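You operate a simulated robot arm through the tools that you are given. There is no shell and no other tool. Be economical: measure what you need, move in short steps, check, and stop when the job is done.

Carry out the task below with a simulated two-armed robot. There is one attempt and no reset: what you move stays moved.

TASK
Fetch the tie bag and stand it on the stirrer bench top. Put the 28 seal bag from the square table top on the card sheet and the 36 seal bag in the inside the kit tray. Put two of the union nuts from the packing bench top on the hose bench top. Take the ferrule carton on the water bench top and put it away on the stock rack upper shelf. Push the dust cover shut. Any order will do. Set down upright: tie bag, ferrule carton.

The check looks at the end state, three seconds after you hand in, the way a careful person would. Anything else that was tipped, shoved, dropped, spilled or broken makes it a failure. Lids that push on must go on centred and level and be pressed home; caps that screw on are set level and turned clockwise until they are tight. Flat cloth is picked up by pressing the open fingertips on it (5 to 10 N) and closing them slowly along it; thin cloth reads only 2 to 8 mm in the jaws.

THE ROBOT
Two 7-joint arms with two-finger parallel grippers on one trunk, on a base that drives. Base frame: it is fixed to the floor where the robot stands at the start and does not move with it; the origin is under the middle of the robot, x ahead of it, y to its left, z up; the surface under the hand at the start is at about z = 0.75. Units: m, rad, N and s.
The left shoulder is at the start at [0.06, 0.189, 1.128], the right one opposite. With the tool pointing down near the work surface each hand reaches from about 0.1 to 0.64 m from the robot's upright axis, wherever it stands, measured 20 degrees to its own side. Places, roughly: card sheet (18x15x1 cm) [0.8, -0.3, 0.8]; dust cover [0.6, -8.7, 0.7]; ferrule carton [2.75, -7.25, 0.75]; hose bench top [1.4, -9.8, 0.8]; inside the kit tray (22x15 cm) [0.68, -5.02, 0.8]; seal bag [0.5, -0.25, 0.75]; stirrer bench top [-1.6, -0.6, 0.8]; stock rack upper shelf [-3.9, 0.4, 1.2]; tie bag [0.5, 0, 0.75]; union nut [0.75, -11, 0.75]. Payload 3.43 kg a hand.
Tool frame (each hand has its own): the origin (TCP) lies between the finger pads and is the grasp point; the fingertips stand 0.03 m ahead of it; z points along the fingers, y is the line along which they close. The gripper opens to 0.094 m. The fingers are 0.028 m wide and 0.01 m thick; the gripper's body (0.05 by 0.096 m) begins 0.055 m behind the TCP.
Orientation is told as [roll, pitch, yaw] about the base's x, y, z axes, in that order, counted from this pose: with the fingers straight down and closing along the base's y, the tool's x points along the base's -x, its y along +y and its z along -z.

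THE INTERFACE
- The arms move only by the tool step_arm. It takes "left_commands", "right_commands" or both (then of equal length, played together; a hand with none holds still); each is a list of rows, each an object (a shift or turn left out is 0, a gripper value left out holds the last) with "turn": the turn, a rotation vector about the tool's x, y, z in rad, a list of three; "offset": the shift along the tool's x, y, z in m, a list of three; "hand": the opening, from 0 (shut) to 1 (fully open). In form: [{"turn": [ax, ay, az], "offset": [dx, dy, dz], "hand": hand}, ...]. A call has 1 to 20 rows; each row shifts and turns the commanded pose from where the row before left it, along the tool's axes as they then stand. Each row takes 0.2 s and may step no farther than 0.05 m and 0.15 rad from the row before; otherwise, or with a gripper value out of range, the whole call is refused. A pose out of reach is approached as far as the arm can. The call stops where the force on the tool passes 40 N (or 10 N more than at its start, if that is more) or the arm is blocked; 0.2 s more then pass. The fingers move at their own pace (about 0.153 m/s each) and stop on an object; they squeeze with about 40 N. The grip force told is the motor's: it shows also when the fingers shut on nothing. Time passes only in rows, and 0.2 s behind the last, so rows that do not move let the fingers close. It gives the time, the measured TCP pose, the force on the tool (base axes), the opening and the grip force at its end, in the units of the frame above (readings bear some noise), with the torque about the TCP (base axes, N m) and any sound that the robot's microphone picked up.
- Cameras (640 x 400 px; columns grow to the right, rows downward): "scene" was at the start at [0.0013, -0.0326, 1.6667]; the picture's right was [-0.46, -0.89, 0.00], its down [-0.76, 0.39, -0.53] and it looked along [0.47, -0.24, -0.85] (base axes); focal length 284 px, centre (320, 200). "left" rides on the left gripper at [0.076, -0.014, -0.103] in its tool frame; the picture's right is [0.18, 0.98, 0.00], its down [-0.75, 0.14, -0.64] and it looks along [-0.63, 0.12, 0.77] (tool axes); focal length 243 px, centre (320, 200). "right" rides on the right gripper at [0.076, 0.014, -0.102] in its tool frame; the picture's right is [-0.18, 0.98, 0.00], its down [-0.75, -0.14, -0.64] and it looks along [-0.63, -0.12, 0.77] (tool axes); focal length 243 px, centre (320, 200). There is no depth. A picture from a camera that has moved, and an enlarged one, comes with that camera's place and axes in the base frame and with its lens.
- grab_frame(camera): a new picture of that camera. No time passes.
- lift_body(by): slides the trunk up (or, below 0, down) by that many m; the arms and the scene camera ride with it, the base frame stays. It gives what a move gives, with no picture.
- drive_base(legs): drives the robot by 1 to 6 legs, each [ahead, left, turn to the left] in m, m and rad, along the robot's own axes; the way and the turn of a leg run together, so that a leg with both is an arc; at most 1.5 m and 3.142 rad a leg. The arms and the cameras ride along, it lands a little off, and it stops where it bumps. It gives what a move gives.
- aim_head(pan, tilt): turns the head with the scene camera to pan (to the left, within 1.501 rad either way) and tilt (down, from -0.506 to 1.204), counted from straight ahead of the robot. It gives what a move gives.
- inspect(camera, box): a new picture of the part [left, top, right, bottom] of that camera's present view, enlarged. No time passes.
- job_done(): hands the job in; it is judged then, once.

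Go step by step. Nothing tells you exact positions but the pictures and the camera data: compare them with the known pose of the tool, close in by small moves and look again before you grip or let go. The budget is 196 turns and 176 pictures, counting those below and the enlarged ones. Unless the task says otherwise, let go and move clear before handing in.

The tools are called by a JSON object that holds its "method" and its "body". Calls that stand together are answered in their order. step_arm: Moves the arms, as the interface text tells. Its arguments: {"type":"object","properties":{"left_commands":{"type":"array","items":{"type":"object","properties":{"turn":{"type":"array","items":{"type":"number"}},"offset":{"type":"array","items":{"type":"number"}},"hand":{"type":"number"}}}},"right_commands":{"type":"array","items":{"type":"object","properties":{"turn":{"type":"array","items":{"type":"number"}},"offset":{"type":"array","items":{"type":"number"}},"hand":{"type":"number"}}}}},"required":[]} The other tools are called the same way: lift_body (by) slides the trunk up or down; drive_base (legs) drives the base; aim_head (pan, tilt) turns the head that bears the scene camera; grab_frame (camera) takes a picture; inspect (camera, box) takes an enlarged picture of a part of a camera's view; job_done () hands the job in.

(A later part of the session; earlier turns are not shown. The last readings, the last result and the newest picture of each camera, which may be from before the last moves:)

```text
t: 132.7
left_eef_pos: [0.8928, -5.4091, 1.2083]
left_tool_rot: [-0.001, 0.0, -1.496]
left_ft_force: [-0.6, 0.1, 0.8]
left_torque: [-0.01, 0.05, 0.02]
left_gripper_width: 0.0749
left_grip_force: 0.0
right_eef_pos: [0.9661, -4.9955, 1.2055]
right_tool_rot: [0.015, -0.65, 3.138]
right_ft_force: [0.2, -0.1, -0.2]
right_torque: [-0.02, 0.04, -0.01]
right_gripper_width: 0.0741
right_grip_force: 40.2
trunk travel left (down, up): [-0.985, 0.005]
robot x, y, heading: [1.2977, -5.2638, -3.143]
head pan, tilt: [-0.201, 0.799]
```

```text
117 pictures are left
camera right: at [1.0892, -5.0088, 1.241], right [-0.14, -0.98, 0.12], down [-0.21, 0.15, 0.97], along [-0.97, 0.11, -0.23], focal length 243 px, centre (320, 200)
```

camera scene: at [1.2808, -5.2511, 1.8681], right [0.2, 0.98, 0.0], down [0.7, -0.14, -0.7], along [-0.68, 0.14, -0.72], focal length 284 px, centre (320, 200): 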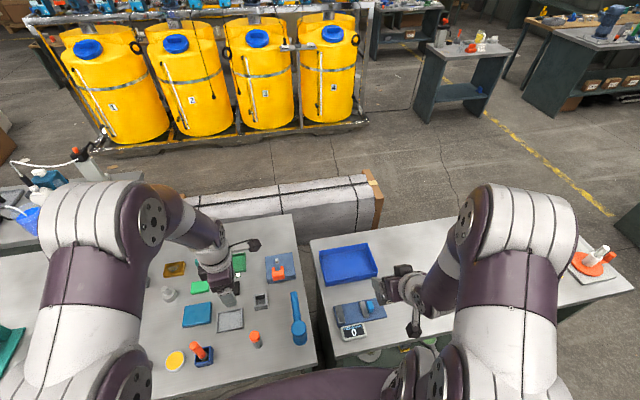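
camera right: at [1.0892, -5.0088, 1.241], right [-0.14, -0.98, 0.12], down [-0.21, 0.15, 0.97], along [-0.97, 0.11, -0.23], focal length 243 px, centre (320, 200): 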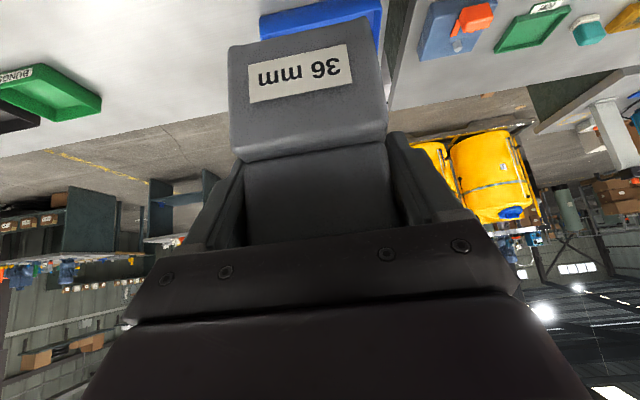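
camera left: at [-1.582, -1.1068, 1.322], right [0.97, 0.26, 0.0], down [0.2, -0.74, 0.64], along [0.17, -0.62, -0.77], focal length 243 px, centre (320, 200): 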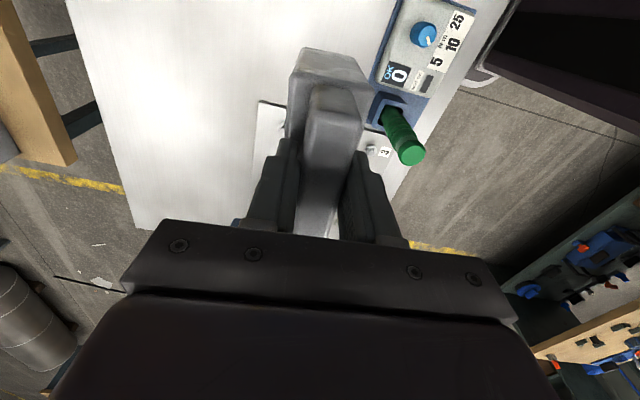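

Tray rim ≈0.81 high, centre ≈[0.667,-5.002]. I lower the trunk and carry the bag over the tray.

{"method": "lift_body", "body": {"by": -0.15}}

{"method": "step_arm", "body": {"right_commands": [{"offset": [-0.0343, 0.001, 0.0258]}, {"offset": [-0.0343, 0.001, 0.0258]}, {"offset": [-0.0343, 0.001, 0.0258]}, {"offset": [-0.0343, 0.001, 0.0258]}, {"offset": [-0.0343, 0.001, 0.0258]}, {"offset": [-0.0343, 0.001, 0.0258]}, {"offset": [-0.0343, 0.001, 0.0258]}, {}]}}

{"method": "grab_frame", "body": {"camera": "scene"}}

{"method": "grab_frame", "body": {"camera": "right"}}

```text
t: 134.4
left_eef_pos: [0.8922, -5.4078, 1.0576]
left_tool_rot: [0.001, -0.001, -1.497]
left_ft_force: [0.4, -0.1, 0.4]
left_torque: [0.01, 0.0, 0.01]
left_gripper_width: 0.0752
left_grip_force: 0.1
right_eef_pos: [0.9636, -4.9977, 1.0547]
right_tool_rot: [0.016, -0.647, 3.14]
right_ft_force: [-0.6, 0.7, -0.9]
right_torque: [0.02, 0.0, 0.02]
right_gripper_width: 0.074
right_grip_force: 40.0
trunk travel left (down, up): [-0.835, 0.155]
robot x, y, heading: [1.2979, -5.2616, -3.144]
head pan, tilt: [-0.201, 0.799]
```

```text
t: 136.2
left_eef_pos: [0.8926, -5.4083, 1.0581]
left_tool_rot: [0.0, 0.0, -1.497]
left_ft_force: [-0.1, 0.3, 0.6]
left_torque: [-0.02, 0.0, 0.0]
left_gripper_width: 0.0754
left_grip_force: 0.0
right_eef_pos: [0.6666, -5.0061, 1.0548]
right_tool_rot: [0.015, -0.648, 3.141]
right_ft_force: [0.4, 0.4, 0.1]
right_torque: [-0.03, 0.02, -0.02]
right_gripper_width: 0.0741
right_grip_force: 40.4
trunk travel left (down, up): [-0.835, 0.155]
robot x, y, heading: [1.2966, -5.2681, -3.138]
head pan, tilt: [-0.201, 0.799]
```

```text
116 pictures are left
camera scene: at [1.2791, -5.2516, 1.718], right [0.2, 0.98, 0.0], down [0.7, -0.14, -0.7], along [-0.68, 0.14, -0.72], focal length 284 px, centre (320, 200)
```

scene: 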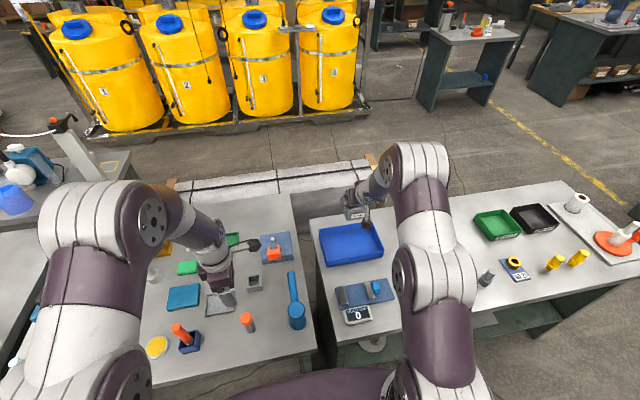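

```text
115 pictures are left
camera right: at [0.7899, -5.0179, 1.0919], right [-0.14, -0.98, 0.12], down [-0.21, 0.15, 0.96], along [-0.97, 0.11, -0.23], focal length 243 px, centre (320, 200)
```

right: 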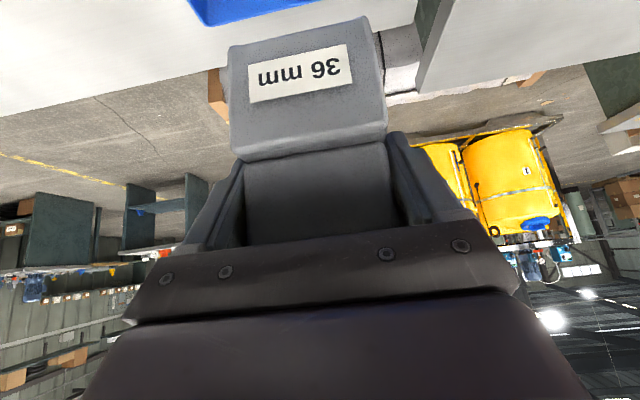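

{"method": "step_arm", "body": {"right_commands": [{"offset": [0.022, 0, 0.03]}, {"offset": [0.022, 0, 0.03]}, {"offset": [0.022, 0, 0.03]}, {}]}}

{"method": "grab_frame", "body": {"camera": "scene"}}

{"method": "grab_frame", "body": {"camera": "right"}}

```text
t: 137.2
left_eef_pos: [0.8923, -5.4083, 1.0578]
left_tool_rot: [0.002, -0.001, -1.496]
left_ft_force: [0.1, 0.5, 0.1]
left_torque: [-0.01, 0.02, 0.02]
left_gripper_width: 0.0753
left_grip_force: 0.1
right_eef_pos: [0.6645, -5.0083, 0.9422]
right_tool_rot: [0.015, -0.648, 3.14]
right_ft_force: [0.1, 0.0, -0.6]
right_torque: [0.0, 0.02, -0.02]
right_gripper_width: 0.0741
right_grip_force: 39.6
trunk travel left (down, up): [-0.835, 0.155]
robot x, y, heading: [1.2975, -5.2671, -3.14]
head pan, tilt: [-0.201, 0.799]
```

```text
114 pictures are left
camera scene: at [1.2779, -5.2517, 1.718], right [0.2, 0.98, 0.0], down [0.7, -0.14, -0.7], along [-0.68, 0.14, -0.72], focal length 284 px, centre (320, 200)
```

scene: 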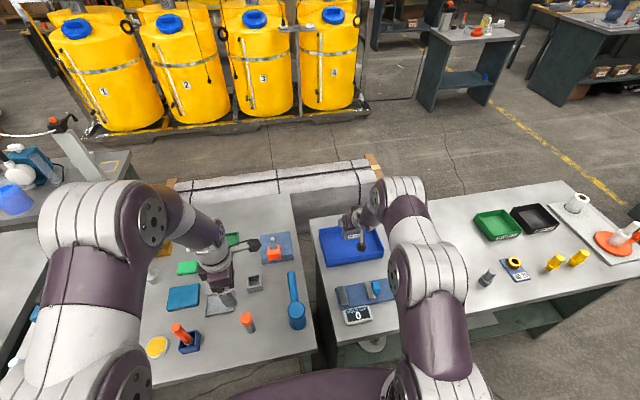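

```text
113 pictures are left
camera right: at [0.7875, -5.0197, 0.9784], right [-0.14, -0.98, 0.12], down [-0.21, 0.15, 0.96], along [-0.97, 0.11, -0.23], focal length 243 px, centre (320, 200)
```

right: 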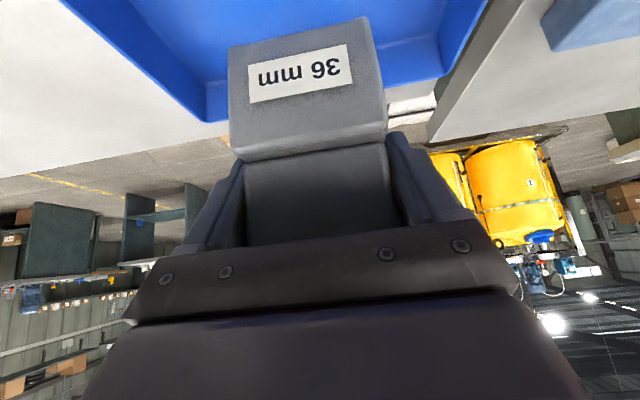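

The bag is above the tray interior. Lower further.

{"method": "step_arm", "body": {"right_commands": [{"offset": [0.009, 0, 0.012]}, {"offset": [0.009, 0, 0.012]}, {"offset": [0.004, 0, 0.005]}, {}]}}

{"method": "grab_frame", "body": {"camera": "right"}}

{"method": "inspect", "body": {"camera": "scene", "box": [300, 180, 420, 280]}}

```text
t: 138.2
left_eef_pos: [0.8916, -5.408, 1.0568]
left_tool_rot: [-0.001, 0.001, -1.495]
left_ft_force: [0.5, 0.1, -0.3]
left_torque: [0.01, 0.01, -0.03]
left_gripper_width: 0.0752
left_grip_force: 0.0
right_eef_pos: [0.6638, -5.0082, 0.9053]
right_tool_rot: [0.014, -0.647, 3.14]
right_ft_force: [0.0, -1.2, -0.4]
right_torque: [-0.01, -0.01, -0.03]
right_gripper_width: 0.074
right_grip_force: 40.5
trunk travel left (down, up): [-0.835, 0.155]
robot x, y, heading: [1.2973, -5.2655, -3.145]
head pan, tilt: [-0.201, 0.799]
```

```text
112 pictures are left
camera right: at [0.7866, -5.0203, 0.9428], right [-0.14, -0.98, 0.12], down [-0.22, 0.15, 0.96], along [-0.97, 0.11, -0.23], focal length 243 px, centre (320, 200)
```

right: 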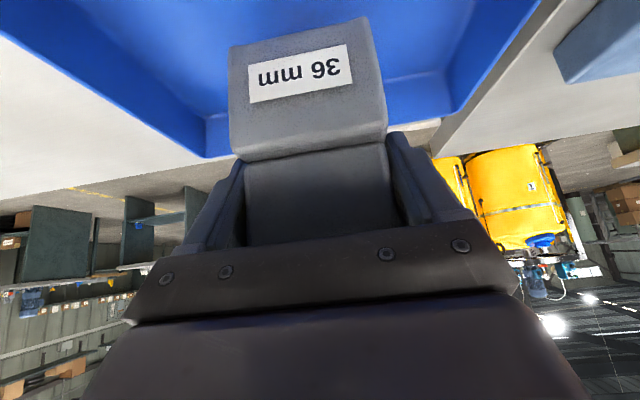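

```text
4.00 times, centred on (360, 230) of scene
camera zoom: at [1.2774, -5.2515, 1.718], right [0.2, 0.98, 0.0], down [0.7, -0.14, -0.7], along [-0.68, 0.14, -0.72], focal length 1135 px, centre (160, 80)
```

zoom: 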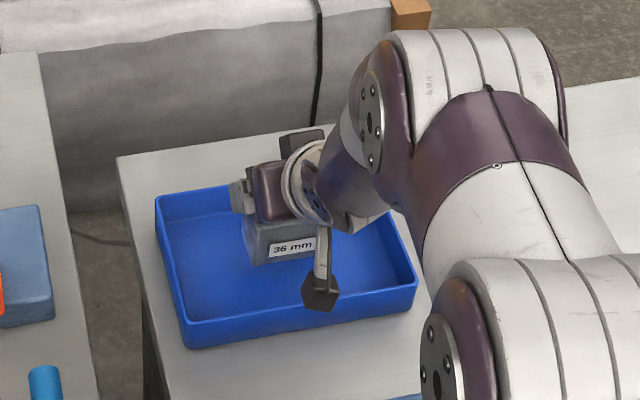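

{"method": "step_arm", "body": {"right_commands": [{"offset": [0.012, 0, 0.0]}, {"offset": [0.004, 0, 0.0055]}, {"offset": [0.003, 0, 0.004]}, {}]}}

{"method": "step_arm", "body": {"right_commands": [{"offset": [0.0018, 0, 0.0024]}, {"offset": [0.0018, 0, 0.0024]}, {}]}}

```text
t: 139.2
left_eef_pos: [0.8911, -5.4067, 1.0571]
left_tool_rot: [-0.001, 0.001, -1.495]
left_ft_force: [-0.4, -0.8, -0.1]
left_torque: [0.01, 0.03, 0.02]
left_gripper_width: 0.0751
left_grip_force: 0.1
right_eef_pos: [0.6718, -5.0088, 0.8885]
right_tool_rot: [0.016, -0.647, 3.14]
right_ft_force: [-0.6, 0.5, -0.6]
right_torque: [0.01, -0.02, 0.01]
right_gripper_width: 0.0739
right_grip_force: 40.1
trunk travel left (down, up): [-0.835, 0.155]
robot x, y, heading: [1.2957, -5.2656, -3.141]
head pan, tilt: [-0.201, 0.799]
```

```text
t: 140.0
left_eef_pos: [0.8921, -5.4086, 1.0567]
left_tool_rot: [0.001, 0.001, -1.494]
left_ft_force: [-0.6, 0.0, 1.2]
left_torque: [0.0, -0.03, 0.02]
left_gripper_width: 0.0753
left_grip_force: 0.0
right_eef_pos: [0.6723, -5.0084, 0.8813]
right_tool_rot: [0.014, -0.647, 3.139]
right_ft_force: [0.1, -0.4, -0.4]
right_torque: [0.01, 0.01, -0.02]
right_gripper_width: 0.0741
right_grip_force: 40.2
trunk travel left (down, up): [-0.835, 0.155]
robot x, y, heading: [1.2976, -5.2661, -3.143]
head pan, tilt: [-0.201, 0.799]
```

{"method": "step_arm", "body": {"right_commands": [{"offset": [0.0018, 0, 0.0024]}, {"offset": [0.0018, 0, 0.0024]}, {}]}}

{"method": "step_arm", "body": {"right_commands": [{"offset": [0.0018, 0, 0.0024]}, {"offset": [0.0018, 0, 0.0024]}, {}]}}

{"method": "inspect", "body": {"camera": "scene", "box": [300, 180, 420, 280]}}

```text
t: 140.8
left_eef_pos: [0.8925, -5.4081, 1.0574]
left_tool_rot: [-0.002, -0.001, -1.496]
left_ft_force: [-0.4, -1.0, 0.5]
left_torque: [0.02, 0.0, -0.01]
left_gripper_width: 0.0751
left_grip_force: 0.1
right_eef_pos: [0.6718, -5.0084, 0.879]
right_tool_rot: [0.015, -0.651, 3.141]
right_ft_force: [0.1, 2.6, 13.1]
right_torque: [0.66, -0.39, 0.09]
right_gripper_width: 0.0741
right_grip_force: 40.4
trunk travel left (down, up): [-0.835, 0.155]
robot x, y, heading: [1.2945, -5.2667, -3.138]
head pan, tilt: [-0.201, 0.799]
```

```text
t: 141.6
left_eef_pos: [0.8932, -5.4087, 1.0576]
left_tool_rot: [0.0, 0.0, -1.498]
left_ft_force: [-0.3, 0.1, 0.1]
left_torque: [0.0, -0.02, -0.01]
left_gripper_width: 0.0752
left_grip_force: 0.0
right_eef_pos: [0.667, -5.0089, 0.8776]
right_tool_rot: [0.014, -0.665, 3.142]
right_ft_force: [3.8, -1.9, 22.1]
right_torque: [0.13, -0.91, -0.09]
right_gripper_width: 0.0743
right_grip_force: 39.7
trunk travel left (down, up): [-0.835, 0.155]
robot x, y, heading: [1.2958, -5.2667, -3.143]
head pan, tilt: [-0.201, 0.799]
stopped in row 3 (right hand): the force on the tool passed its limit at 42 N (the readings are from after the stop); the commanded pose is now the measured one
```

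```text
4.00 times, centred on (360, 230) of scene
camera zoom: at [1.2799, -5.2527, 1.7179], right [0.2, 0.98, 0.0], down [0.7, -0.14, -0.7], along [-0.68, 0.14, -0.72], focal length 1135 px, centre (160, 80)
```

zoom: 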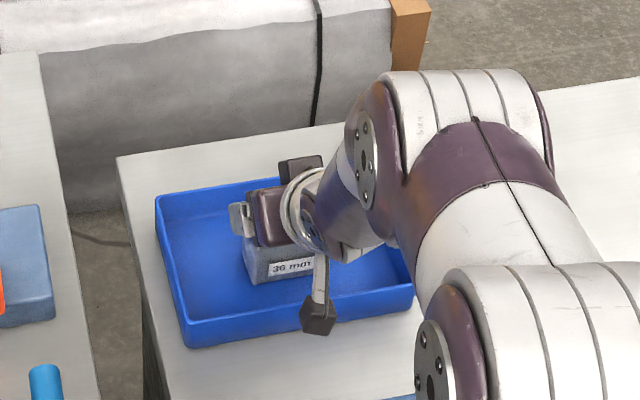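

Contact with the tray floor (bag bottom ≈0.805). Relieve slightly, release, withdraw.

{"method": "step_arm", "body": {"right_commands": [{"offset": [-0.001, 0, -0.001], "turn": [0, 0.015, 0]}, {"hand": 1.0}, {"hand": 1.0}, {"offset": [0, 0, -0.03]}, {"offset": [0, 0, -0.04]}, {"offset": [0, 0, -0.045]}, {"offset": [0, 0, -0.045]}, {}]}}

{"method": "inspect", "body": {"camera": "scene", "box": [280, 160, 440, 300]}}

{"method": "grab_frame", "body": {"camera": "right"}}

```text
t: 143.4
left_eef_pos: [0.8902, -5.4079, 1.0568]
left_tool_rot: [0.002, 0.0, -1.495]
left_ft_force: [0.3, -0.2, 0.0]
left_torque: [-0.03, -0.02, -0.01]
left_gripper_width: 0.075
left_grip_force: 0.0
right_eef_pos: [0.7647, -5.0032, 1.0032]
right_tool_rot: [0.016, -0.643, 3.141]
right_ft_force: [-0.4, -0.4, 0.7]
right_torque: [0.03, -0.01, -0.01]
right_gripper_width: 0.0941
right_grip_force: 0.2
trunk travel left (down, up): [-0.835, 0.155]
robot x, y, heading: [1.2971, -5.2703, -3.139]
head pan, tilt: [-0.201, 0.799]
```

```text
2.86 times, centred on (360, 230) of scene
camera zoom: at [1.2765, -5.2514, 1.718], right [0.2, 0.98, 0.0], down [0.7, -0.14, -0.7], along [-0.68, 0.14, -0.72], focal length 811 px, centre (206, 114)
```

zoom: 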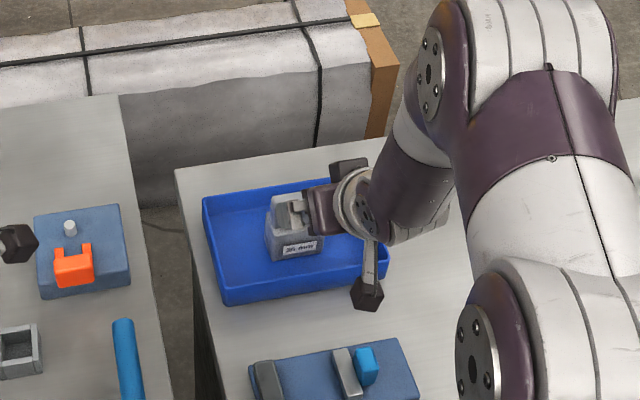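

```text
108 pictures are left
camera right: at [0.8866, -5.0148, 1.0398], right [-0.14, -0.98, 0.12], down [-0.22, 0.15, 0.96], along [-0.97, 0.11, -0.24], focal length 243 px, centre (320, 200)
```

right: 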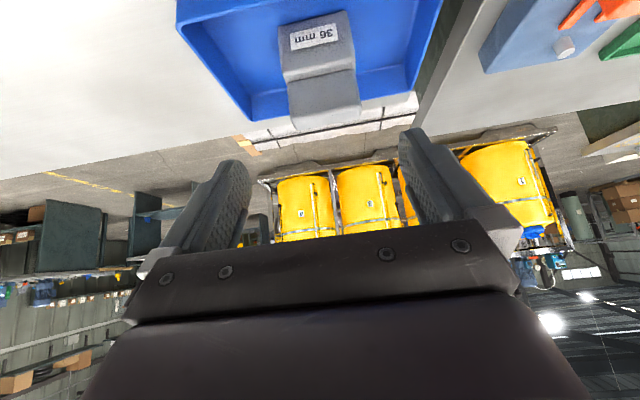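

The 36 mm bag stands in the tray. I back away, turn toward -y, and go on to view the dust cover and further stations.

{"method": "step_arm", "body": {"right_commands": [{"offset": [0.036, 0, -0.027]}, {"offset": [0.036, 0, -0.027]}, {"offset": [0.036, 0, -0.027]}, {"offset": [0.036, 0, -0.027]}, {}]}}

{"method": "drive_base", "body": {"legs": [[-0.38, 0, 0], [0, 0, 1.57], [1.2, 0, 0]]}}

{"method": "aim_head", "body": {"pan": 0, "tilt": 0.45}}

{"method": "grab_frame", "body": {"camera": "scene"}}

```text
t: 144.6
left_eef_pos: [0.892, -5.4082, 1.0571]
left_tool_rot: [0.001, -0.001, -1.496]
left_ft_force: [-0.3, -0.3, 0.4]
left_torque: [0.01, -0.01, -0.02]
left_gripper_width: 0.0754
left_grip_force: 0.1
right_eef_pos: [0.9429, -5.0049, 1.0051]
right_tool_rot: [0.016, -0.642, 3.142]
right_ft_force: [-1.0, 0.9, -0.3]
right_torque: [-0.04, -0.02, 0.03]
right_gripper_width: 0.0944
right_grip_force: 0.1
trunk travel left (down, up): [-0.835, 0.155]
robot x, y, heading: [1.2983, -5.2654, -3.14]
head pan, tilt: [-0.201, 0.799]
```

```text
t: 156.3
left_eef_pos: [1.8145, -6.8459, 1.0577]
left_tool_rot: [-0.001, 0.0, 0.089]
left_ft_force: [0.8, -0.5, -0.1]
left_torque: [-0.01, 0.05, -0.01]
left_gripper_width: 0.0751
left_grip_force: 0.0
right_eef_pos: [1.4101, -6.7999, 1.0055]
right_tool_rot: [0.016, -0.643, -1.559]
right_ft_force: [0.7, -0.4, -0.2]
right_torque: [0.01, -0.03, 0.01]
right_gripper_width: 0.094
right_grip_force: 0.1
trunk travel left (down, up): [-0.835, 0.155]
robot x, y, heading: [1.667, -6.4437, -1.556]
head pan, tilt: [-0.201, 0.799]
```

```text
t: 157.2
left_eef_pos: [1.815, -6.8466, 1.0573]
left_tool_rot: [-0.001, 0.0, 0.086]
left_ft_force: [0.6, 0.9, -0.1]
left_torque: [0.0, -0.01, 0.04]
left_gripper_width: 0.0751
left_grip_force: 0.0
right_eef_pos: [1.41, -6.7993, 1.0048]
right_tool_rot: [0.017, -0.642, -1.558]
right_ft_force: [-0.1, 0.2, -0.3]
right_torque: [0.01, -0.01, 0.02]
right_gripper_width: 0.094
right_grip_force: 0.1
trunk travel left (down, up): [-0.835, 0.155]
robot x, y, heading: [1.6683, -6.4387, -1.559]
head pan, tilt: [0.0, 0.45]
```

```text
107 pictures are left
camera scene: at [1.6674, -6.4766, 1.7484], right [-1.0, -0.01, 0.0], down [-0.01, 0.44, -0.9], along [0.01, -0.9, -0.44], focal length 284 px, centre (320, 200)
```

scene: 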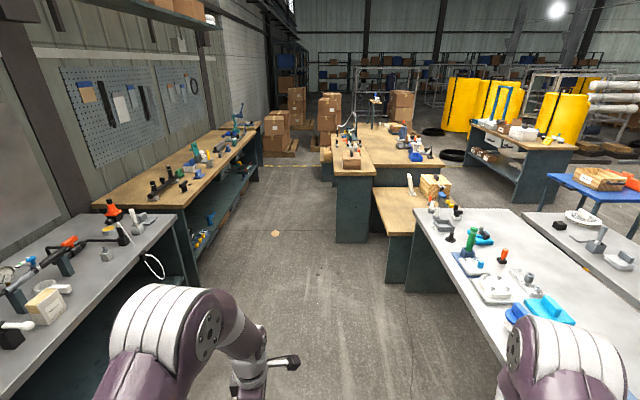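

{"method": "inspect", "body": {"camera": "scene", "box": [315, 90, 475, 250]}}

{"method": "inspect", "body": {"camera": "scene", "box": [0, 190, 200, 370]}}

```text
2.50 times, centred on (395, 170) of scene
camera zoom: at [1.6674, -6.4766, 1.7484], right [-1.0, -0.01, 0.0], down [-0.01, 0.44, -0.9], along [0.01, -0.9, -0.44], focal length 709 px, centre (132, 275)
```

zoom: 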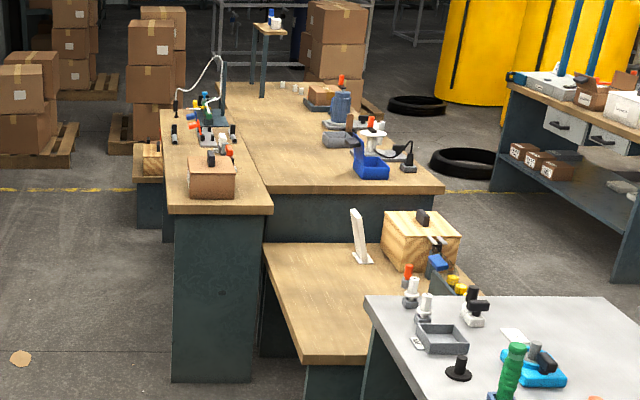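

```text
2.22 times, centred on (100, 280) of scene
camera zoom: at [1.6674, -6.4766, 1.7484], right [-1.0, -0.01, 0.0], down [-0.01, 0.44, -0.9], along [0.01, -0.9, -0.44], focal length 630 px, centre (809, 22)
```

zoom: 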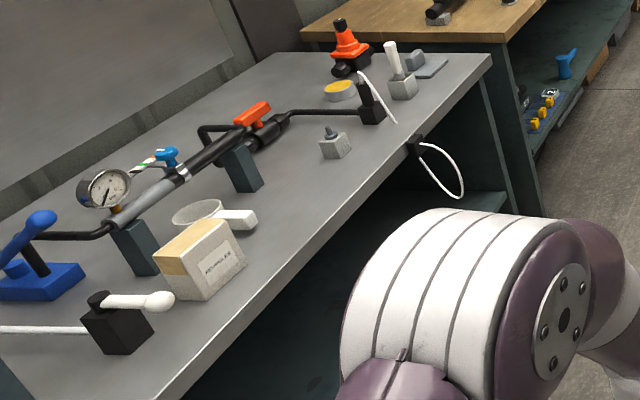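

I see the ferrule carton on the left bench (~[2.79,-7.3]), the hose bench (narrow, x≈1.18–1.55), and a low wooden bench near the dust cover. I drive on and look right.

{"method": "drive_base", "body": {"legs": [[1.5, 0, 0], [0.1, 0, -1.57]]}}

{"method": "aim_head", "body": {"pan": 0.25, "tilt": 0.6}}

{"method": "grab_frame", "body": {"camera": "scene"}}

```text
t: 168.4
left_eef_pos: [1.2344, -8.1687, 1.0565]
left_tool_rot: [-0.001, -0.001, -1.458]
left_ft_force: [0.0, -0.3, -0.3]
left_torque: [-0.03, -0.05, -0.01]
left_gripper_width: 0.0751
left_grip_force: 0.0
right_eef_pos: [1.2719, -7.7643, 1.0062]
right_tool_rot: [0.015, -0.643, -3.105]
right_ft_force: [-0.1, -0.1, -0.1]
right_torque: [0.02, 0.0, 0.0]
right_gripper_width: 0.0939
right_grip_force: 0.0
trunk travel left (down, up): [-0.835, 0.155]
robot x, y, heading: [1.6364, -8.0127, -3.099]
head pan, tilt: [0.0, 0.45]
```

```text
t: 169.2
left_eef_pos: [1.2357, -8.1697, 1.057]
left_tool_rot: [-0.001, 0.001, -1.456]
left_ft_force: [-0.2, 0.2, -0.1]
left_torque: [0.03, 0.04, -0.02]
left_gripper_width: 0.0752
left_grip_force: 0.1
right_eef_pos: [1.2712, -7.7633, 1.0056]
right_tool_rot: [0.015, -0.644, -3.105]
right_ft_force: [-0.2, -0.5, -0.2]
right_torque: [0.0, -0.01, 0.01]
right_gripper_width: 0.0942
right_grip_force: 0.1
trunk travel left (down, up): [-0.835, 0.155]
robot x, y, heading: [1.6317, -8.0133, -3.101]
head pan, tilt: [0.25, 0.6]
```

```text
104 pictures are left
camera scene: at [1.6096, -8.0364, 1.7349], right [-0.29, 0.96, 0.0], down [0.54, 0.16, -0.83], along [-0.79, -0.24, -0.56], focal length 284 px, centre (320, 200)
```

scene: 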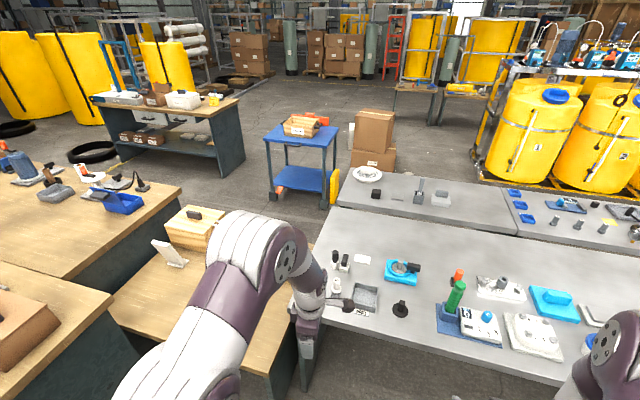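

{"method": "inspect", "body": {"camera": "scene", "box": [120, 150, 330, 300]}}

{"method": "inspect", "body": {"camera": "scene", "box": [0, 130, 170, 290]}}

```text
2.67 times, centred on (225, 225) of scene
camera zoom: at [1.6096, -8.0364, 1.7349], right [-0.29, 0.96, 0.0], down [0.54, 0.16, -0.83], along [-0.79, -0.24, -0.56], focal length 757 px, centre (573, 133)
```

zoom: 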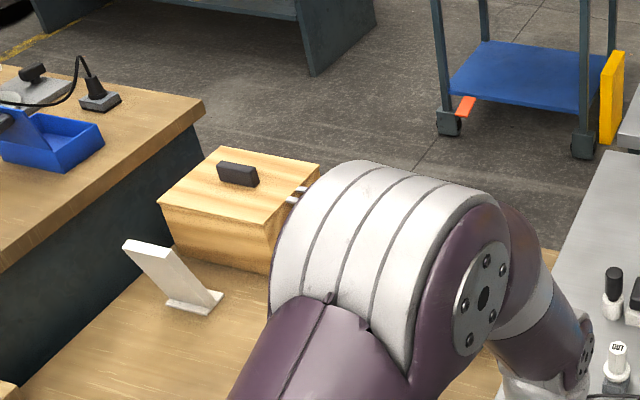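

```text
2.50 times, centred on (85, 210) of scene
camera zoom: at [1.6096, -8.0364, 1.7349], right [-0.29, 0.96, 0.0], down [0.54, 0.16, -0.83], along [-0.79, -0.24, -0.56], focal length 709 px, centre (908, 175)
```

zoom: 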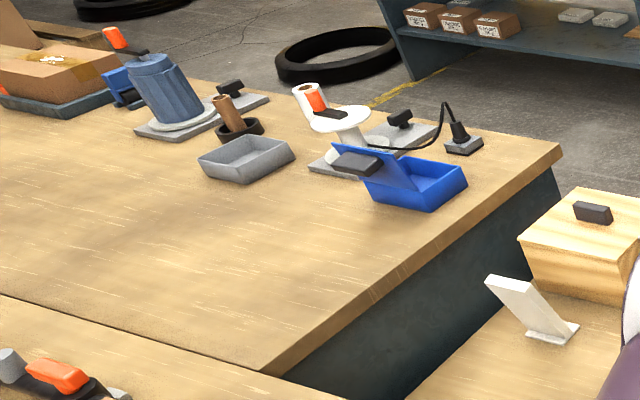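

A wooden box with a lid stands on the low bench; my arm hides part of it. I shift the base back and left for a clear view.

{"method": "drive_base", "body": {"legs": [[-0.36, 0, -0.04], [0, 0.75, 0]]}}

{"method": "aim_head", "body": {"pan": 0.0, "tilt": 0.6}}

{"method": "grab_frame", "body": {"camera": "scene"}}

```text
t: 175.1
left_eef_pos: [1.5826, -8.887, 1.057]
left_tool_rot: [-0.001, 0.0, -1.513]
left_ft_force: [-0.4, -0.7, -0.1]
left_torque: [0.0, 0.03, 0.0]
left_gripper_width: 0.075
left_grip_force: 0.1
right_eef_pos: [1.642, -8.4856, 1.0057]
right_tool_rot: [0.016, -0.642, 3.124]
right_ft_force: [-0.1, -0.9, -0.2]
right_torque: [0.0, -0.04, 0.02]
right_gripper_width: 0.094
right_grip_force: 0.1
trunk travel left (down, up): [-0.835, 0.155]
robot x, y, heading: [1.9928, -8.7543, 3.125]
head pan, tilt: [0.25, 0.6]
```

```text
t: 175.9
left_eef_pos: [1.5833, -8.889, 1.058]
left_tool_rot: [0.001, 0.0, -1.515]
left_ft_force: [0.3, -0.7, -0.6]
left_torque: [0.03, -0.02, 0.0]
left_gripper_width: 0.0755
left_grip_force: 0.1
right_eef_pos: [1.6423, -8.4846, 1.0045]
right_tool_rot: [0.013, -0.643, 3.124]
right_ft_force: [-0.1, -0.2, 0.4]
right_torque: [-0.04, -0.02, -0.03]
right_gripper_width: 0.094
right_grip_force: 0.1
trunk travel left (down, up): [-0.835, 0.155]
robot x, y, heading: [1.991, -8.7537, 3.125]
head pan, tilt: [0.0, 0.6]
```

```text
101 pictures are left
camera scene: at [1.9625, -8.7541, 1.7349], right [0.01, 1.0, 0.0], down [0.56, -0.01, -0.83], along [-0.82, 0.01, -0.56], focal length 284 px, centre (320, 200)
```

scene: 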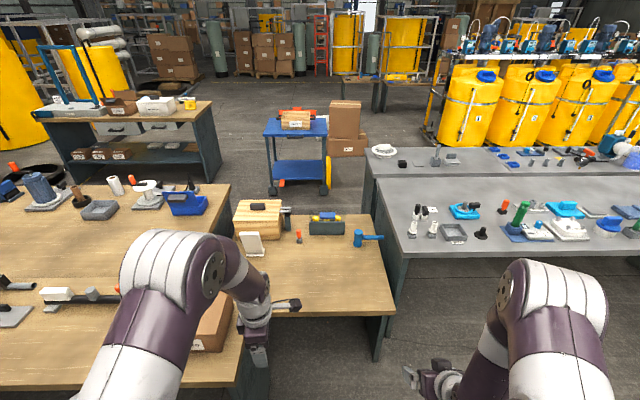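

{"method": "inspect", "body": {"camera": "scene", "box": [220, 180, 400, 300]}}

{"method": "inspect", "body": {"camera": "scene", "box": [0, 150, 240, 330]}}

```text
3.33 times, centred on (310, 240) of scene
camera zoom: at [1.9625, -8.7541, 1.7349], right [0.01, 1.0, 0.0], down [0.56, -0.01, -0.83], along [-0.82, 0.01, -0.56], focal length 946 px, centre (353, 67)
```

zoom: 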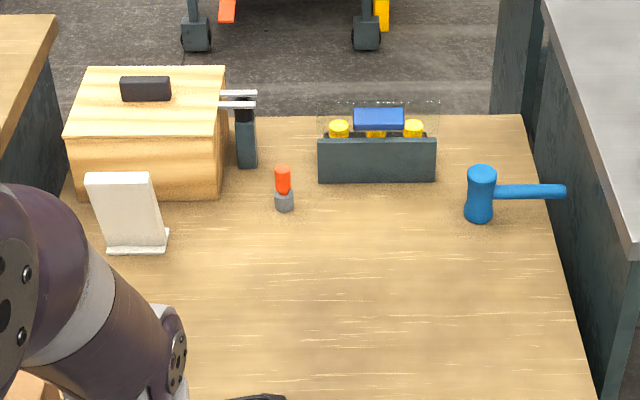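

```text
2.22 times, centred on (120, 240) of scene
camera zoom: at [1.9625, -8.7541, 1.7349], right [0.01, 1.0, 0.0], down [0.56, -0.01, -0.83], along [-0.82, 0.01, -0.56], focal length 630 px, centre (764, 111)
```

zoom: 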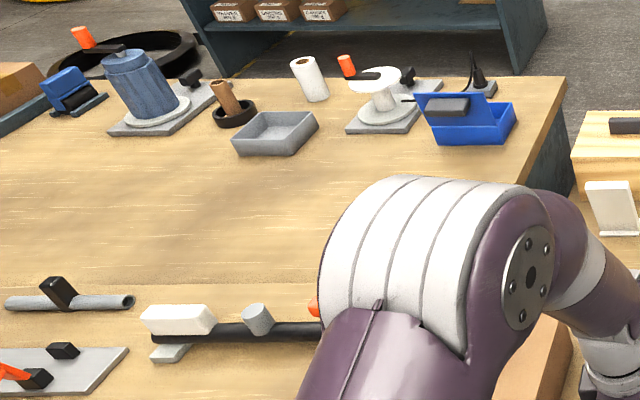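

The dark box with yellow knobs and a clear lid with a blue handle must be the dust cover (~[0.75,-8.70]). I drive up to the low bench for a close look.

{"method": "drive_base", "body": {"legs": [[0, -0.3, 0.016], [0.43, 0, 0]]}}

{"method": "aim_head", "body": {"pan": 0.25, "tilt": 0.75}}

{"method": "grab_frame", "body": {"camera": "scene"}}

{"method": "inspect", "body": {"camera": "scene", "box": [240, 120, 400, 240]}}

```text
t: 180.2
left_eef_pos: [1.1575, -8.593, 1.0563]
left_tool_rot: [0.0, 0.0, -1.5]
left_ft_force: [0.8, -0.1, 0.1]
left_torque: [0.01, 0.0, 0.03]
left_gripper_width: 0.0752
left_grip_force: 0.1
right_eef_pos: [1.211, -8.1898, 1.0048]
right_tool_rot: [0.016, -0.643, 3.135]
right_ft_force: [-0.4, -0.8, -0.1]
right_torque: [0.02, -0.02, 0.01]
right_gripper_width: 0.0942
right_grip_force: 0.0
trunk travel left (down, up): [-0.835, 0.155]
robot x, y, heading: [1.5616, -8.4555, 3.138]
head pan, tilt: [0.0, 0.6]
```

```text
t: 180.9
left_eef_pos: [1.1579, -8.5942, 1.0569]
left_tool_rot: [0.002, 0.001, -1.501]
left_ft_force: [0.5, 0.4, -0.6]
left_torque: [-0.01, 0.02, -0.01]
left_gripper_width: 0.0754
left_grip_force: 0.1
right_eef_pos: [1.211, -8.1901, 1.0054]
right_tool_rot: [0.017, -0.642, 3.136]
right_ft_force: [1.4, 0.4, -0.4]
right_torque: [-0.01, 0.0, -0.01]
right_gripper_width: 0.0937
right_grip_force: 0.1
trunk travel left (down, up): [-0.835, 0.155]
robot x, y, heading: [1.5646, -8.4547, 3.144]
head pan, tilt: [0.25, 0.75]
```

```text
98 pictures are left
camera scene: at [1.5423, -8.4756, 1.722], right [-0.24, 0.97, 0.0], down [0.66, 0.17, -0.73], along [-0.71, -0.18, -0.68], focal length 284 px, centre (320, 200)
```

scene: 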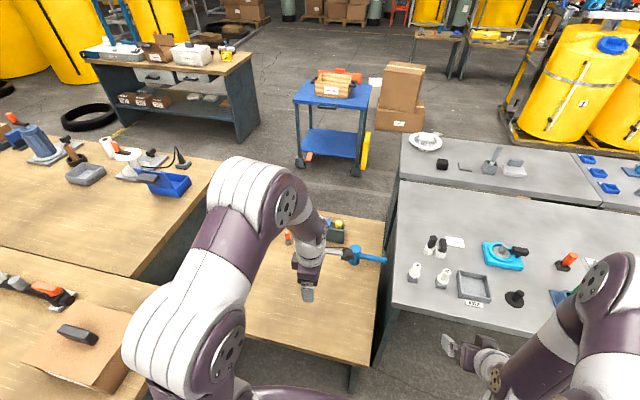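

```text
3.33 times, centred on (320, 180) of scene
camera zoom: at [1.5423, -8.4756, 1.722], right [-0.24, 0.97, 0.0], down [0.66, 0.17, -0.73], along [-0.71, -0.18, -0.68], focal length 946 px, centre (320, 267)
```

zoom: 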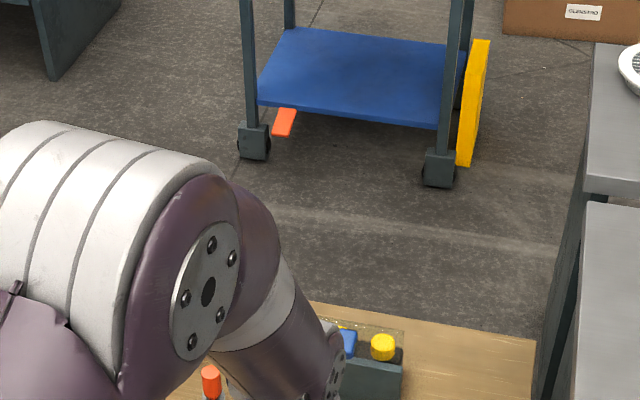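

My arm hides it; I turn the left hand to face forward and tilt it so its camera looks at the cover.

{"method": "step_arm", "body": {"left_commands": [{"turn": [0, 0, 0.149]}, {"turn": [0, 0, 0.149]}, {"turn": [0, 0, 0.149]}, {"turn": [0, 0, 0.149]}, {"turn": [0, 0, 0.149]}, {"turn": [0, 0, 0.149]}, {"turn": [0, 0, 0.149]}, {"turn": [0, 0, 0.149]}, {"turn": [0, 0, 0.149]}, {"turn": [0, 0, 0.149]}, {"turn": [0, 0, 0.149]}, {"turn": [0, -0.1, 0]}, {"turn": [0, -0.1, 0]}, {}]}}

{"method": "grab_frame", "body": {"camera": "left"}}

{"method": "grab_frame", "body": {"camera": "scene"}}

```text
t: 183.9
left_eef_pos: [1.1566, -8.5951, 1.0572]
left_tool_rot: [-0.001, -0.2, 3.14]
left_ft_force: [0.7, 0.5, 0.5]
left_torque: [-0.02, 0.02, 0.01]
left_gripper_width: 0.0754
left_grip_force: 0.0
right_eef_pos: [1.212, -8.1902, 1.0055]
right_tool_rot: [0.015, -0.643, 3.135]
right_ft_force: [0.2, 0.0, 0.0]
right_torque: [-0.02, -0.01, 0.02]
right_gripper_width: 0.0939
right_grip_force: 0.1
trunk travel left (down, up): [-0.835, 0.155]
robot x, y, heading: [1.5627, -8.4535, 3.138]
head pan, tilt: [0.25, 0.75]
```

```text
96 pictures are left
camera left: at [1.2525, -8.5808, 1.1422], right [0.18, -0.98, -0.04], down [-0.61, -0.14, 0.78], along [-0.77, -0.12, -0.63], focal length 243 px, centre (320, 200)
```

left: 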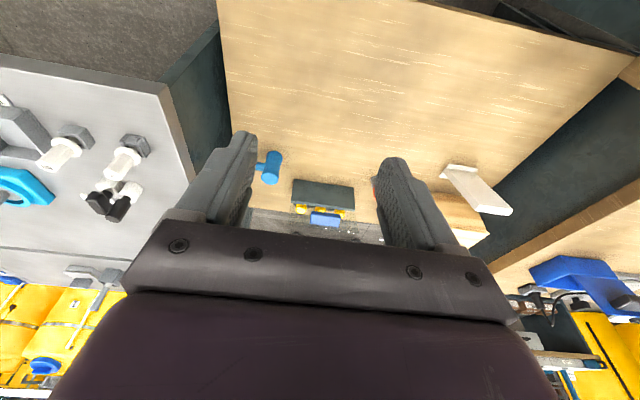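

```text
95 pictures are left
camera scene: at [1.5422, -8.4757, 1.722], right [-0.24, 0.97, 0.0], down [0.66, 0.17, -0.73], along [-0.71, -0.18, -0.68], focal length 284 px, centre (320, 200)
```

scene: 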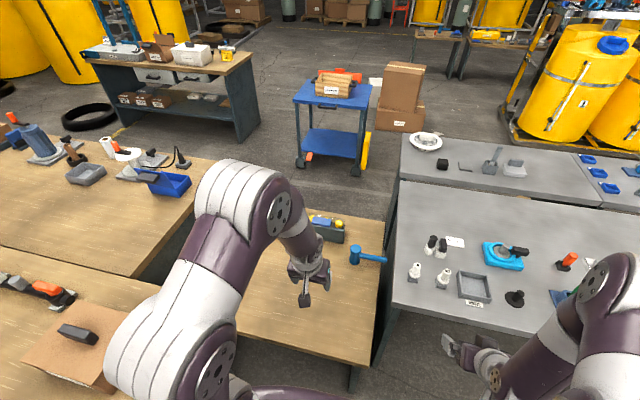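

{"method": "inspect", "body": {"camera": "left", "box": [270, 160, 400, 250]}}

{"method": "inspect", "body": {"camera": "scene", "box": [290, 190, 390, 270]}}

```text
4.44 times, centred on (335, 205) of left
camera zoom: at [1.2525, -8.5808, 1.1422], right [0.18, -0.98, -0.04], down [-0.61, -0.14, 0.78], along [-0.77, -0.12, -0.63], focal length 1078 px, centre (253, 178)
```

zoom: 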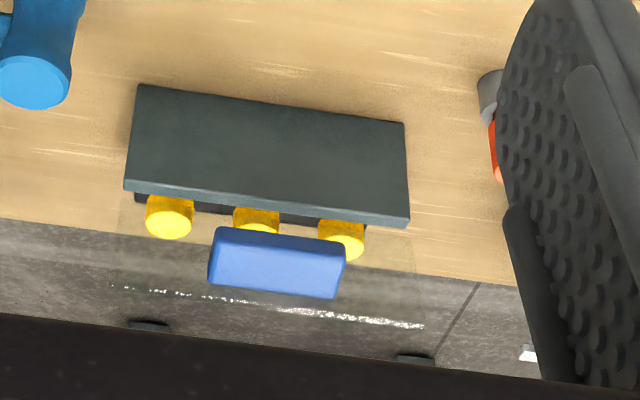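

```text
5.00 times, centred on (340, 230) of scene
camera zoom: at [1.5422, -8.4757, 1.722], right [-0.24, 0.97, 0.0], down [0.66, 0.17, -0.73], along [-0.71, -0.18, -0.68], focal length 1419 px, centre (220, 50)
```

zoom: 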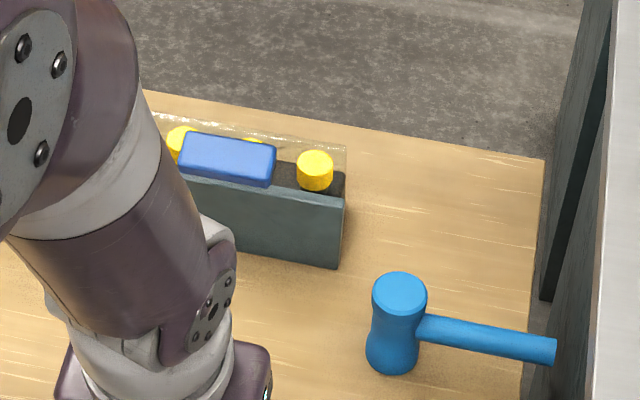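

Triangulating: the low bench top is at z≈0.51, the dark box front at x≈0.587, y −8.59…−8.81, and the clear flap stands upright with its blue handle at ≈[0.635,-8.70,0.71]. I fold the right arm in, lower the trunk, and go closer for a better look.

{"method": "step_arm", "body": {"right_commands": [{"turn": [0, 0.13, 0]}, {"turn": [0, 0.13, 0]}, {"turn": [0, 0.13, 0]}, {"turn": [0, 0.13, 0]}, {"turn": [0, 0.123, 0], "hand": 0.2}, {"offset": [0.015, 0.04, 0]}, {"offset": [0.015, 0.04, 0]}, {"offset": [0.015, 0.04, 0]}, {"offset": [0.005, 0.03, 0]}, {}]}}

{"method": "drive_base", "body": {"legs": [[0.0, 0.1, 0], [0.12, 0, 0]]}}

{"method": "lift_body", "body": {"by": -0.22}}

{"method": "grab_frame", "body": {"camera": "left"}}

{"method": "grab_frame", "body": {"camera": "scene"}}

```text
t: 186.2
left_eef_pos: [1.1568, -8.5947, 1.0571]
left_tool_rot: [0.002, -0.198, -3.141]
left_ft_force: [-0.8, 0.3, 0.2]
left_torque: [0.01, 0.0, 0.0]
left_gripper_width: 0.0753
left_grip_force: 0.0
right_eef_pos: [1.259, -8.343, 1.0058]
right_tool_rot: [0.031, -0.092, -3.139]
right_ft_force: [0.1, 0.0, 0.2]
right_torque: [-0.02, -0.01, -0.01]
right_gripper_width: 0.0187
right_grip_force: 0.0
right hand out of reach, approached as far as the arm can: row 5
trunk travel left (down, up): [-0.835, 0.155]
robot x, y, heading: [1.5628, -8.4555, 3.139]
head pan, tilt: [0.25, 0.75]
```

```text
t: 188.1
left_eef_pos: [1.0394, -8.6968, 1.058]
left_tool_rot: [0.0, -0.2, -3.142]
left_ft_force: [-0.6, 0.0, -0.9]
left_torque: [-0.04, 0.03, -0.01]
left_gripper_width: 0.0753
left_grip_force: 0.0
right_eef_pos: [1.1416, -8.445, 1.0062]
right_tool_rot: [0.032, -0.093, -3.142]
right_ft_force: [-0.6, 0.0, -0.5]
right_torque: [0.02, -0.02, 0.04]
right_gripper_width: 0.0188
right_grip_force: 0.2
trunk travel left (down, up): [-0.835, 0.155]
robot x, y, heading: [1.4441, -8.5557, 3.135]
head pan, tilt: [0.25, 0.75]
```

```text
t: 190.5
left_eef_pos: [1.0388, -8.6952, 0.8376]
left_tool_rot: [0.001, -0.198, -3.141]
left_ft_force: [0.1, -0.2, -0.4]
left_torque: [0.02, 0.03, -0.03]
left_gripper_width: 0.0752
left_grip_force: 0.2
right_eef_pos: [1.1412, -8.4445, 0.7868]
right_tool_rot: [0.032, -0.092, -3.14]
right_ft_force: [0.4, 1.2, 0.3]
right_torque: [-0.02, 0.0, -0.03]
right_gripper_width: 0.019
right_grip_force: 0.0
trunk travel left (down, up): [-0.615, 0.375]
robot x, y, heading: [1.441, -8.5586, 3.143]
head pan, tilt: [0.25, 0.75]
```

```text
92 pictures are left
camera left: at [1.1342, -8.6821, 0.9225], right [0.18, -0.98, -0.04], down [-0.61, -0.14, 0.78], along [-0.77, -0.12, -0.63], focal length 243 px, centre (320, 200)
```

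left: 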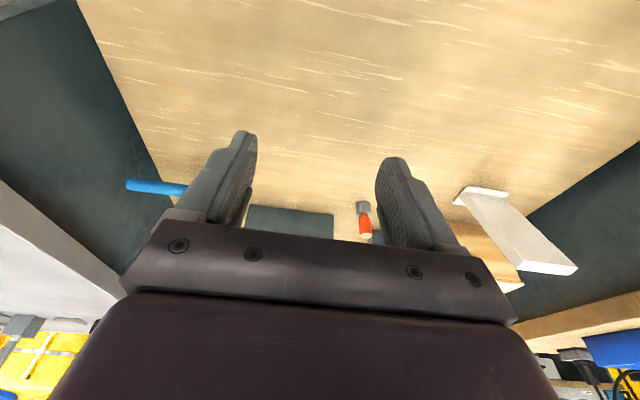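

```text
91 pictures are left
camera scene: at [1.4244, -8.5771, 1.5021], right [-0.24, 0.97, 0.0], down [0.66, 0.17, -0.73], along [-0.71, -0.18, -0.68], focal length 284 px, centre (320, 200)
```

scene: 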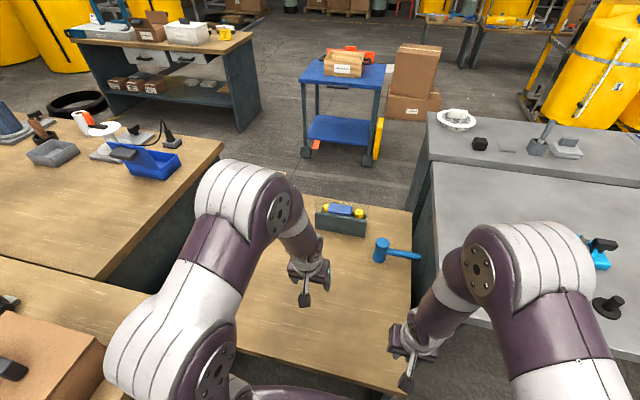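

{"method": "inspect", "body": {"camera": "scene", "box": [300, 190, 380, 250]}}

```text
6.67 times, centred on (340, 220) of scene
camera zoom: at [1.4244, -8.5771, 1.5021], right [-0.24, 0.97, 0.0], down [0.66, 0.17, -0.73], along [-0.71, -0.18, -0.68], focal length 1892 px, centre (187, 67)
```

zoom: 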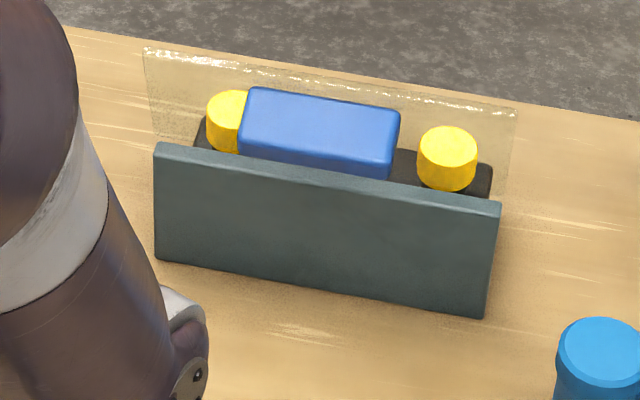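

The clear flap stands upright on the front slab (hinge along the slab's top, y −8.59…−8.81), with the handle on my side: it must be pushed away from me (−x) and down over the yellow knobs. I close the left fingers, extend and tilt the hand toward horizontal.

{"method": "step_arm", "body": {"left_commands": [{"hand": 0, "offset": [-0.045, 0, 0.01]}, {"hand": 0, "offset": [-0.045, 0, 0.01]}, {"offset": [-0.045, 0, 0.01]}, {"turn": [0, -0.14, 0]}, {"turn": [0, -0.14, 0]}, {"turn": [0, -0.14, 0]}, {"turn": [0, -0.14, 0]}, {"turn": [0, -0.14, 0]}, {"turn": [0, -0.14, 0]}, {"turn": [0, -0.14, 0]}, {}]}}

{"method": "grab_frame", "body": {"camera": "scene"}}

```text
t: 192.9
left_eef_pos: [0.9009, -8.7146, 0.8306]
left_tool_rot: [0.157, -1.009, 3.086]
left_ft_force: [0.2, 0.1, 0.4]
left_torque: [0.02, 0.03, 0.0]
left_gripper_width: 0.0002
left_grip_force: 32.9
left hand out of reach, approached as far as the arm can: row 7, 8, 9, 10
right_eef_pos: [1.141, -8.4447, 0.7862]
right_tool_rot: [0.03, -0.092, -3.141]
right_ft_force: [0.1, -0.1, -0.3]
right_torque: [-0.05, 0.01, 0.0]
right_gripper_width: 0.019
right_grip_force: 0.1
trunk travel left (down, up): [-0.615, 0.375]
robot x, y, heading: [1.4481, -8.552, 3.136]
head pan, tilt: [0.25, 0.75]
```

```text
89 pictures are left
camera scene: at [1.4247, -8.5772, 1.502], right [-0.24, 0.97, 0.0], down [0.66, 0.17, -0.73], along [-0.71, -0.18, -0.68], focal length 284 px, centre (320, 200)
```

scene: 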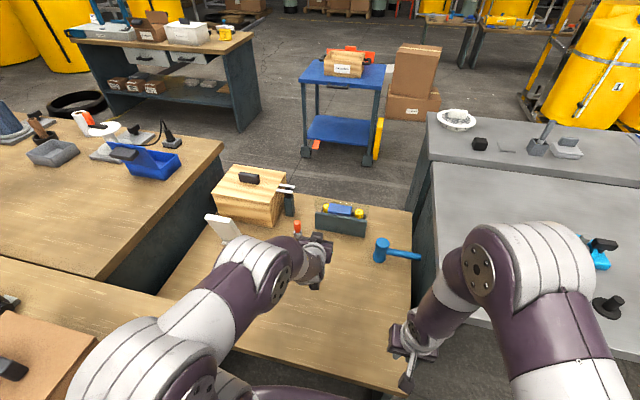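

{"method": "step_arm", "body": {"left_commands": [{"offset": [-0.0035, -0.004, 0.042]}, {"offset": [-0.0035, -0.004, 0.042]}, {"offset": [-0.0035, -0.004, 0.042]}, {"offset": [-0.0035, -0.004, 0.03]}, {}]}}

{"method": "inspect", "body": {"camera": "scene", "box": [180, 170, 400, 320]}}

{"method": "grab_frame", "body": {"camera": "left"}}

```text
t: 194.1
left_eef_pos: [0.7609, -8.7157, 0.7583]
left_tool_rot: [0.154, -1.009, 3.089]
left_ft_force: [0.5, -0.2, 0.1]
left_torque: [0.01, 0.0, 0.0]
left_gripper_width: 0.0002
left_grip_force: 32.4
right_eef_pos: [1.1416, -8.4451, 0.7866]
right_tool_rot: [0.031, -0.093, -3.141]
right_ft_force: [0.5, 0.7, 0.8]
right_torque: [-0.03, 0.01, 0.01]
right_gripper_width: 0.0189
right_grip_force: 0.1
trunk travel left (down, up): [-0.615, 0.375]
robot x, y, heading: [1.4453, -8.552, 3.134]
head pan, tilt: [0.25, 0.75]
```

```text
2.67 times, centred on (290, 245) of scene
camera zoom: at [1.4249, -8.577, 1.502], right [-0.24, 0.97, 0.0], down [0.66, 0.17, -0.73], along [-0.71, -0.18, -0.68], focal length 757 px, centre (400, 80)
```

zoom: 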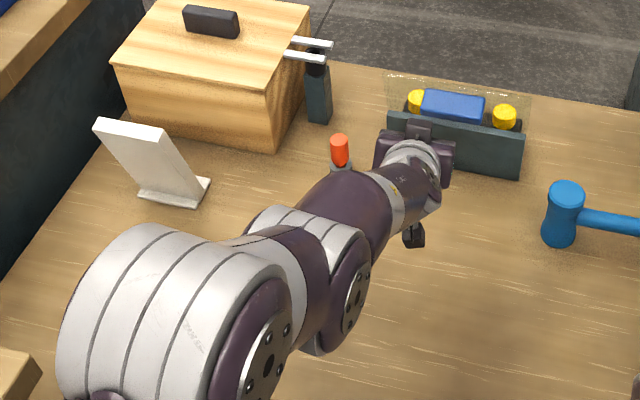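

```text
87 pictures are left
camera left: at [0.8871, -8.6938, 0.7472], right [0.18, -0.98, -0.07], down [0.15, -0.05, 0.99], along [-0.97, -0.18, 0.14], focal length 243 px, centre (320, 200)
```

left: 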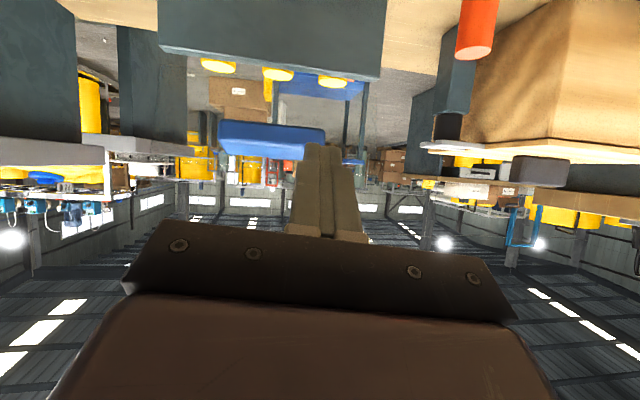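

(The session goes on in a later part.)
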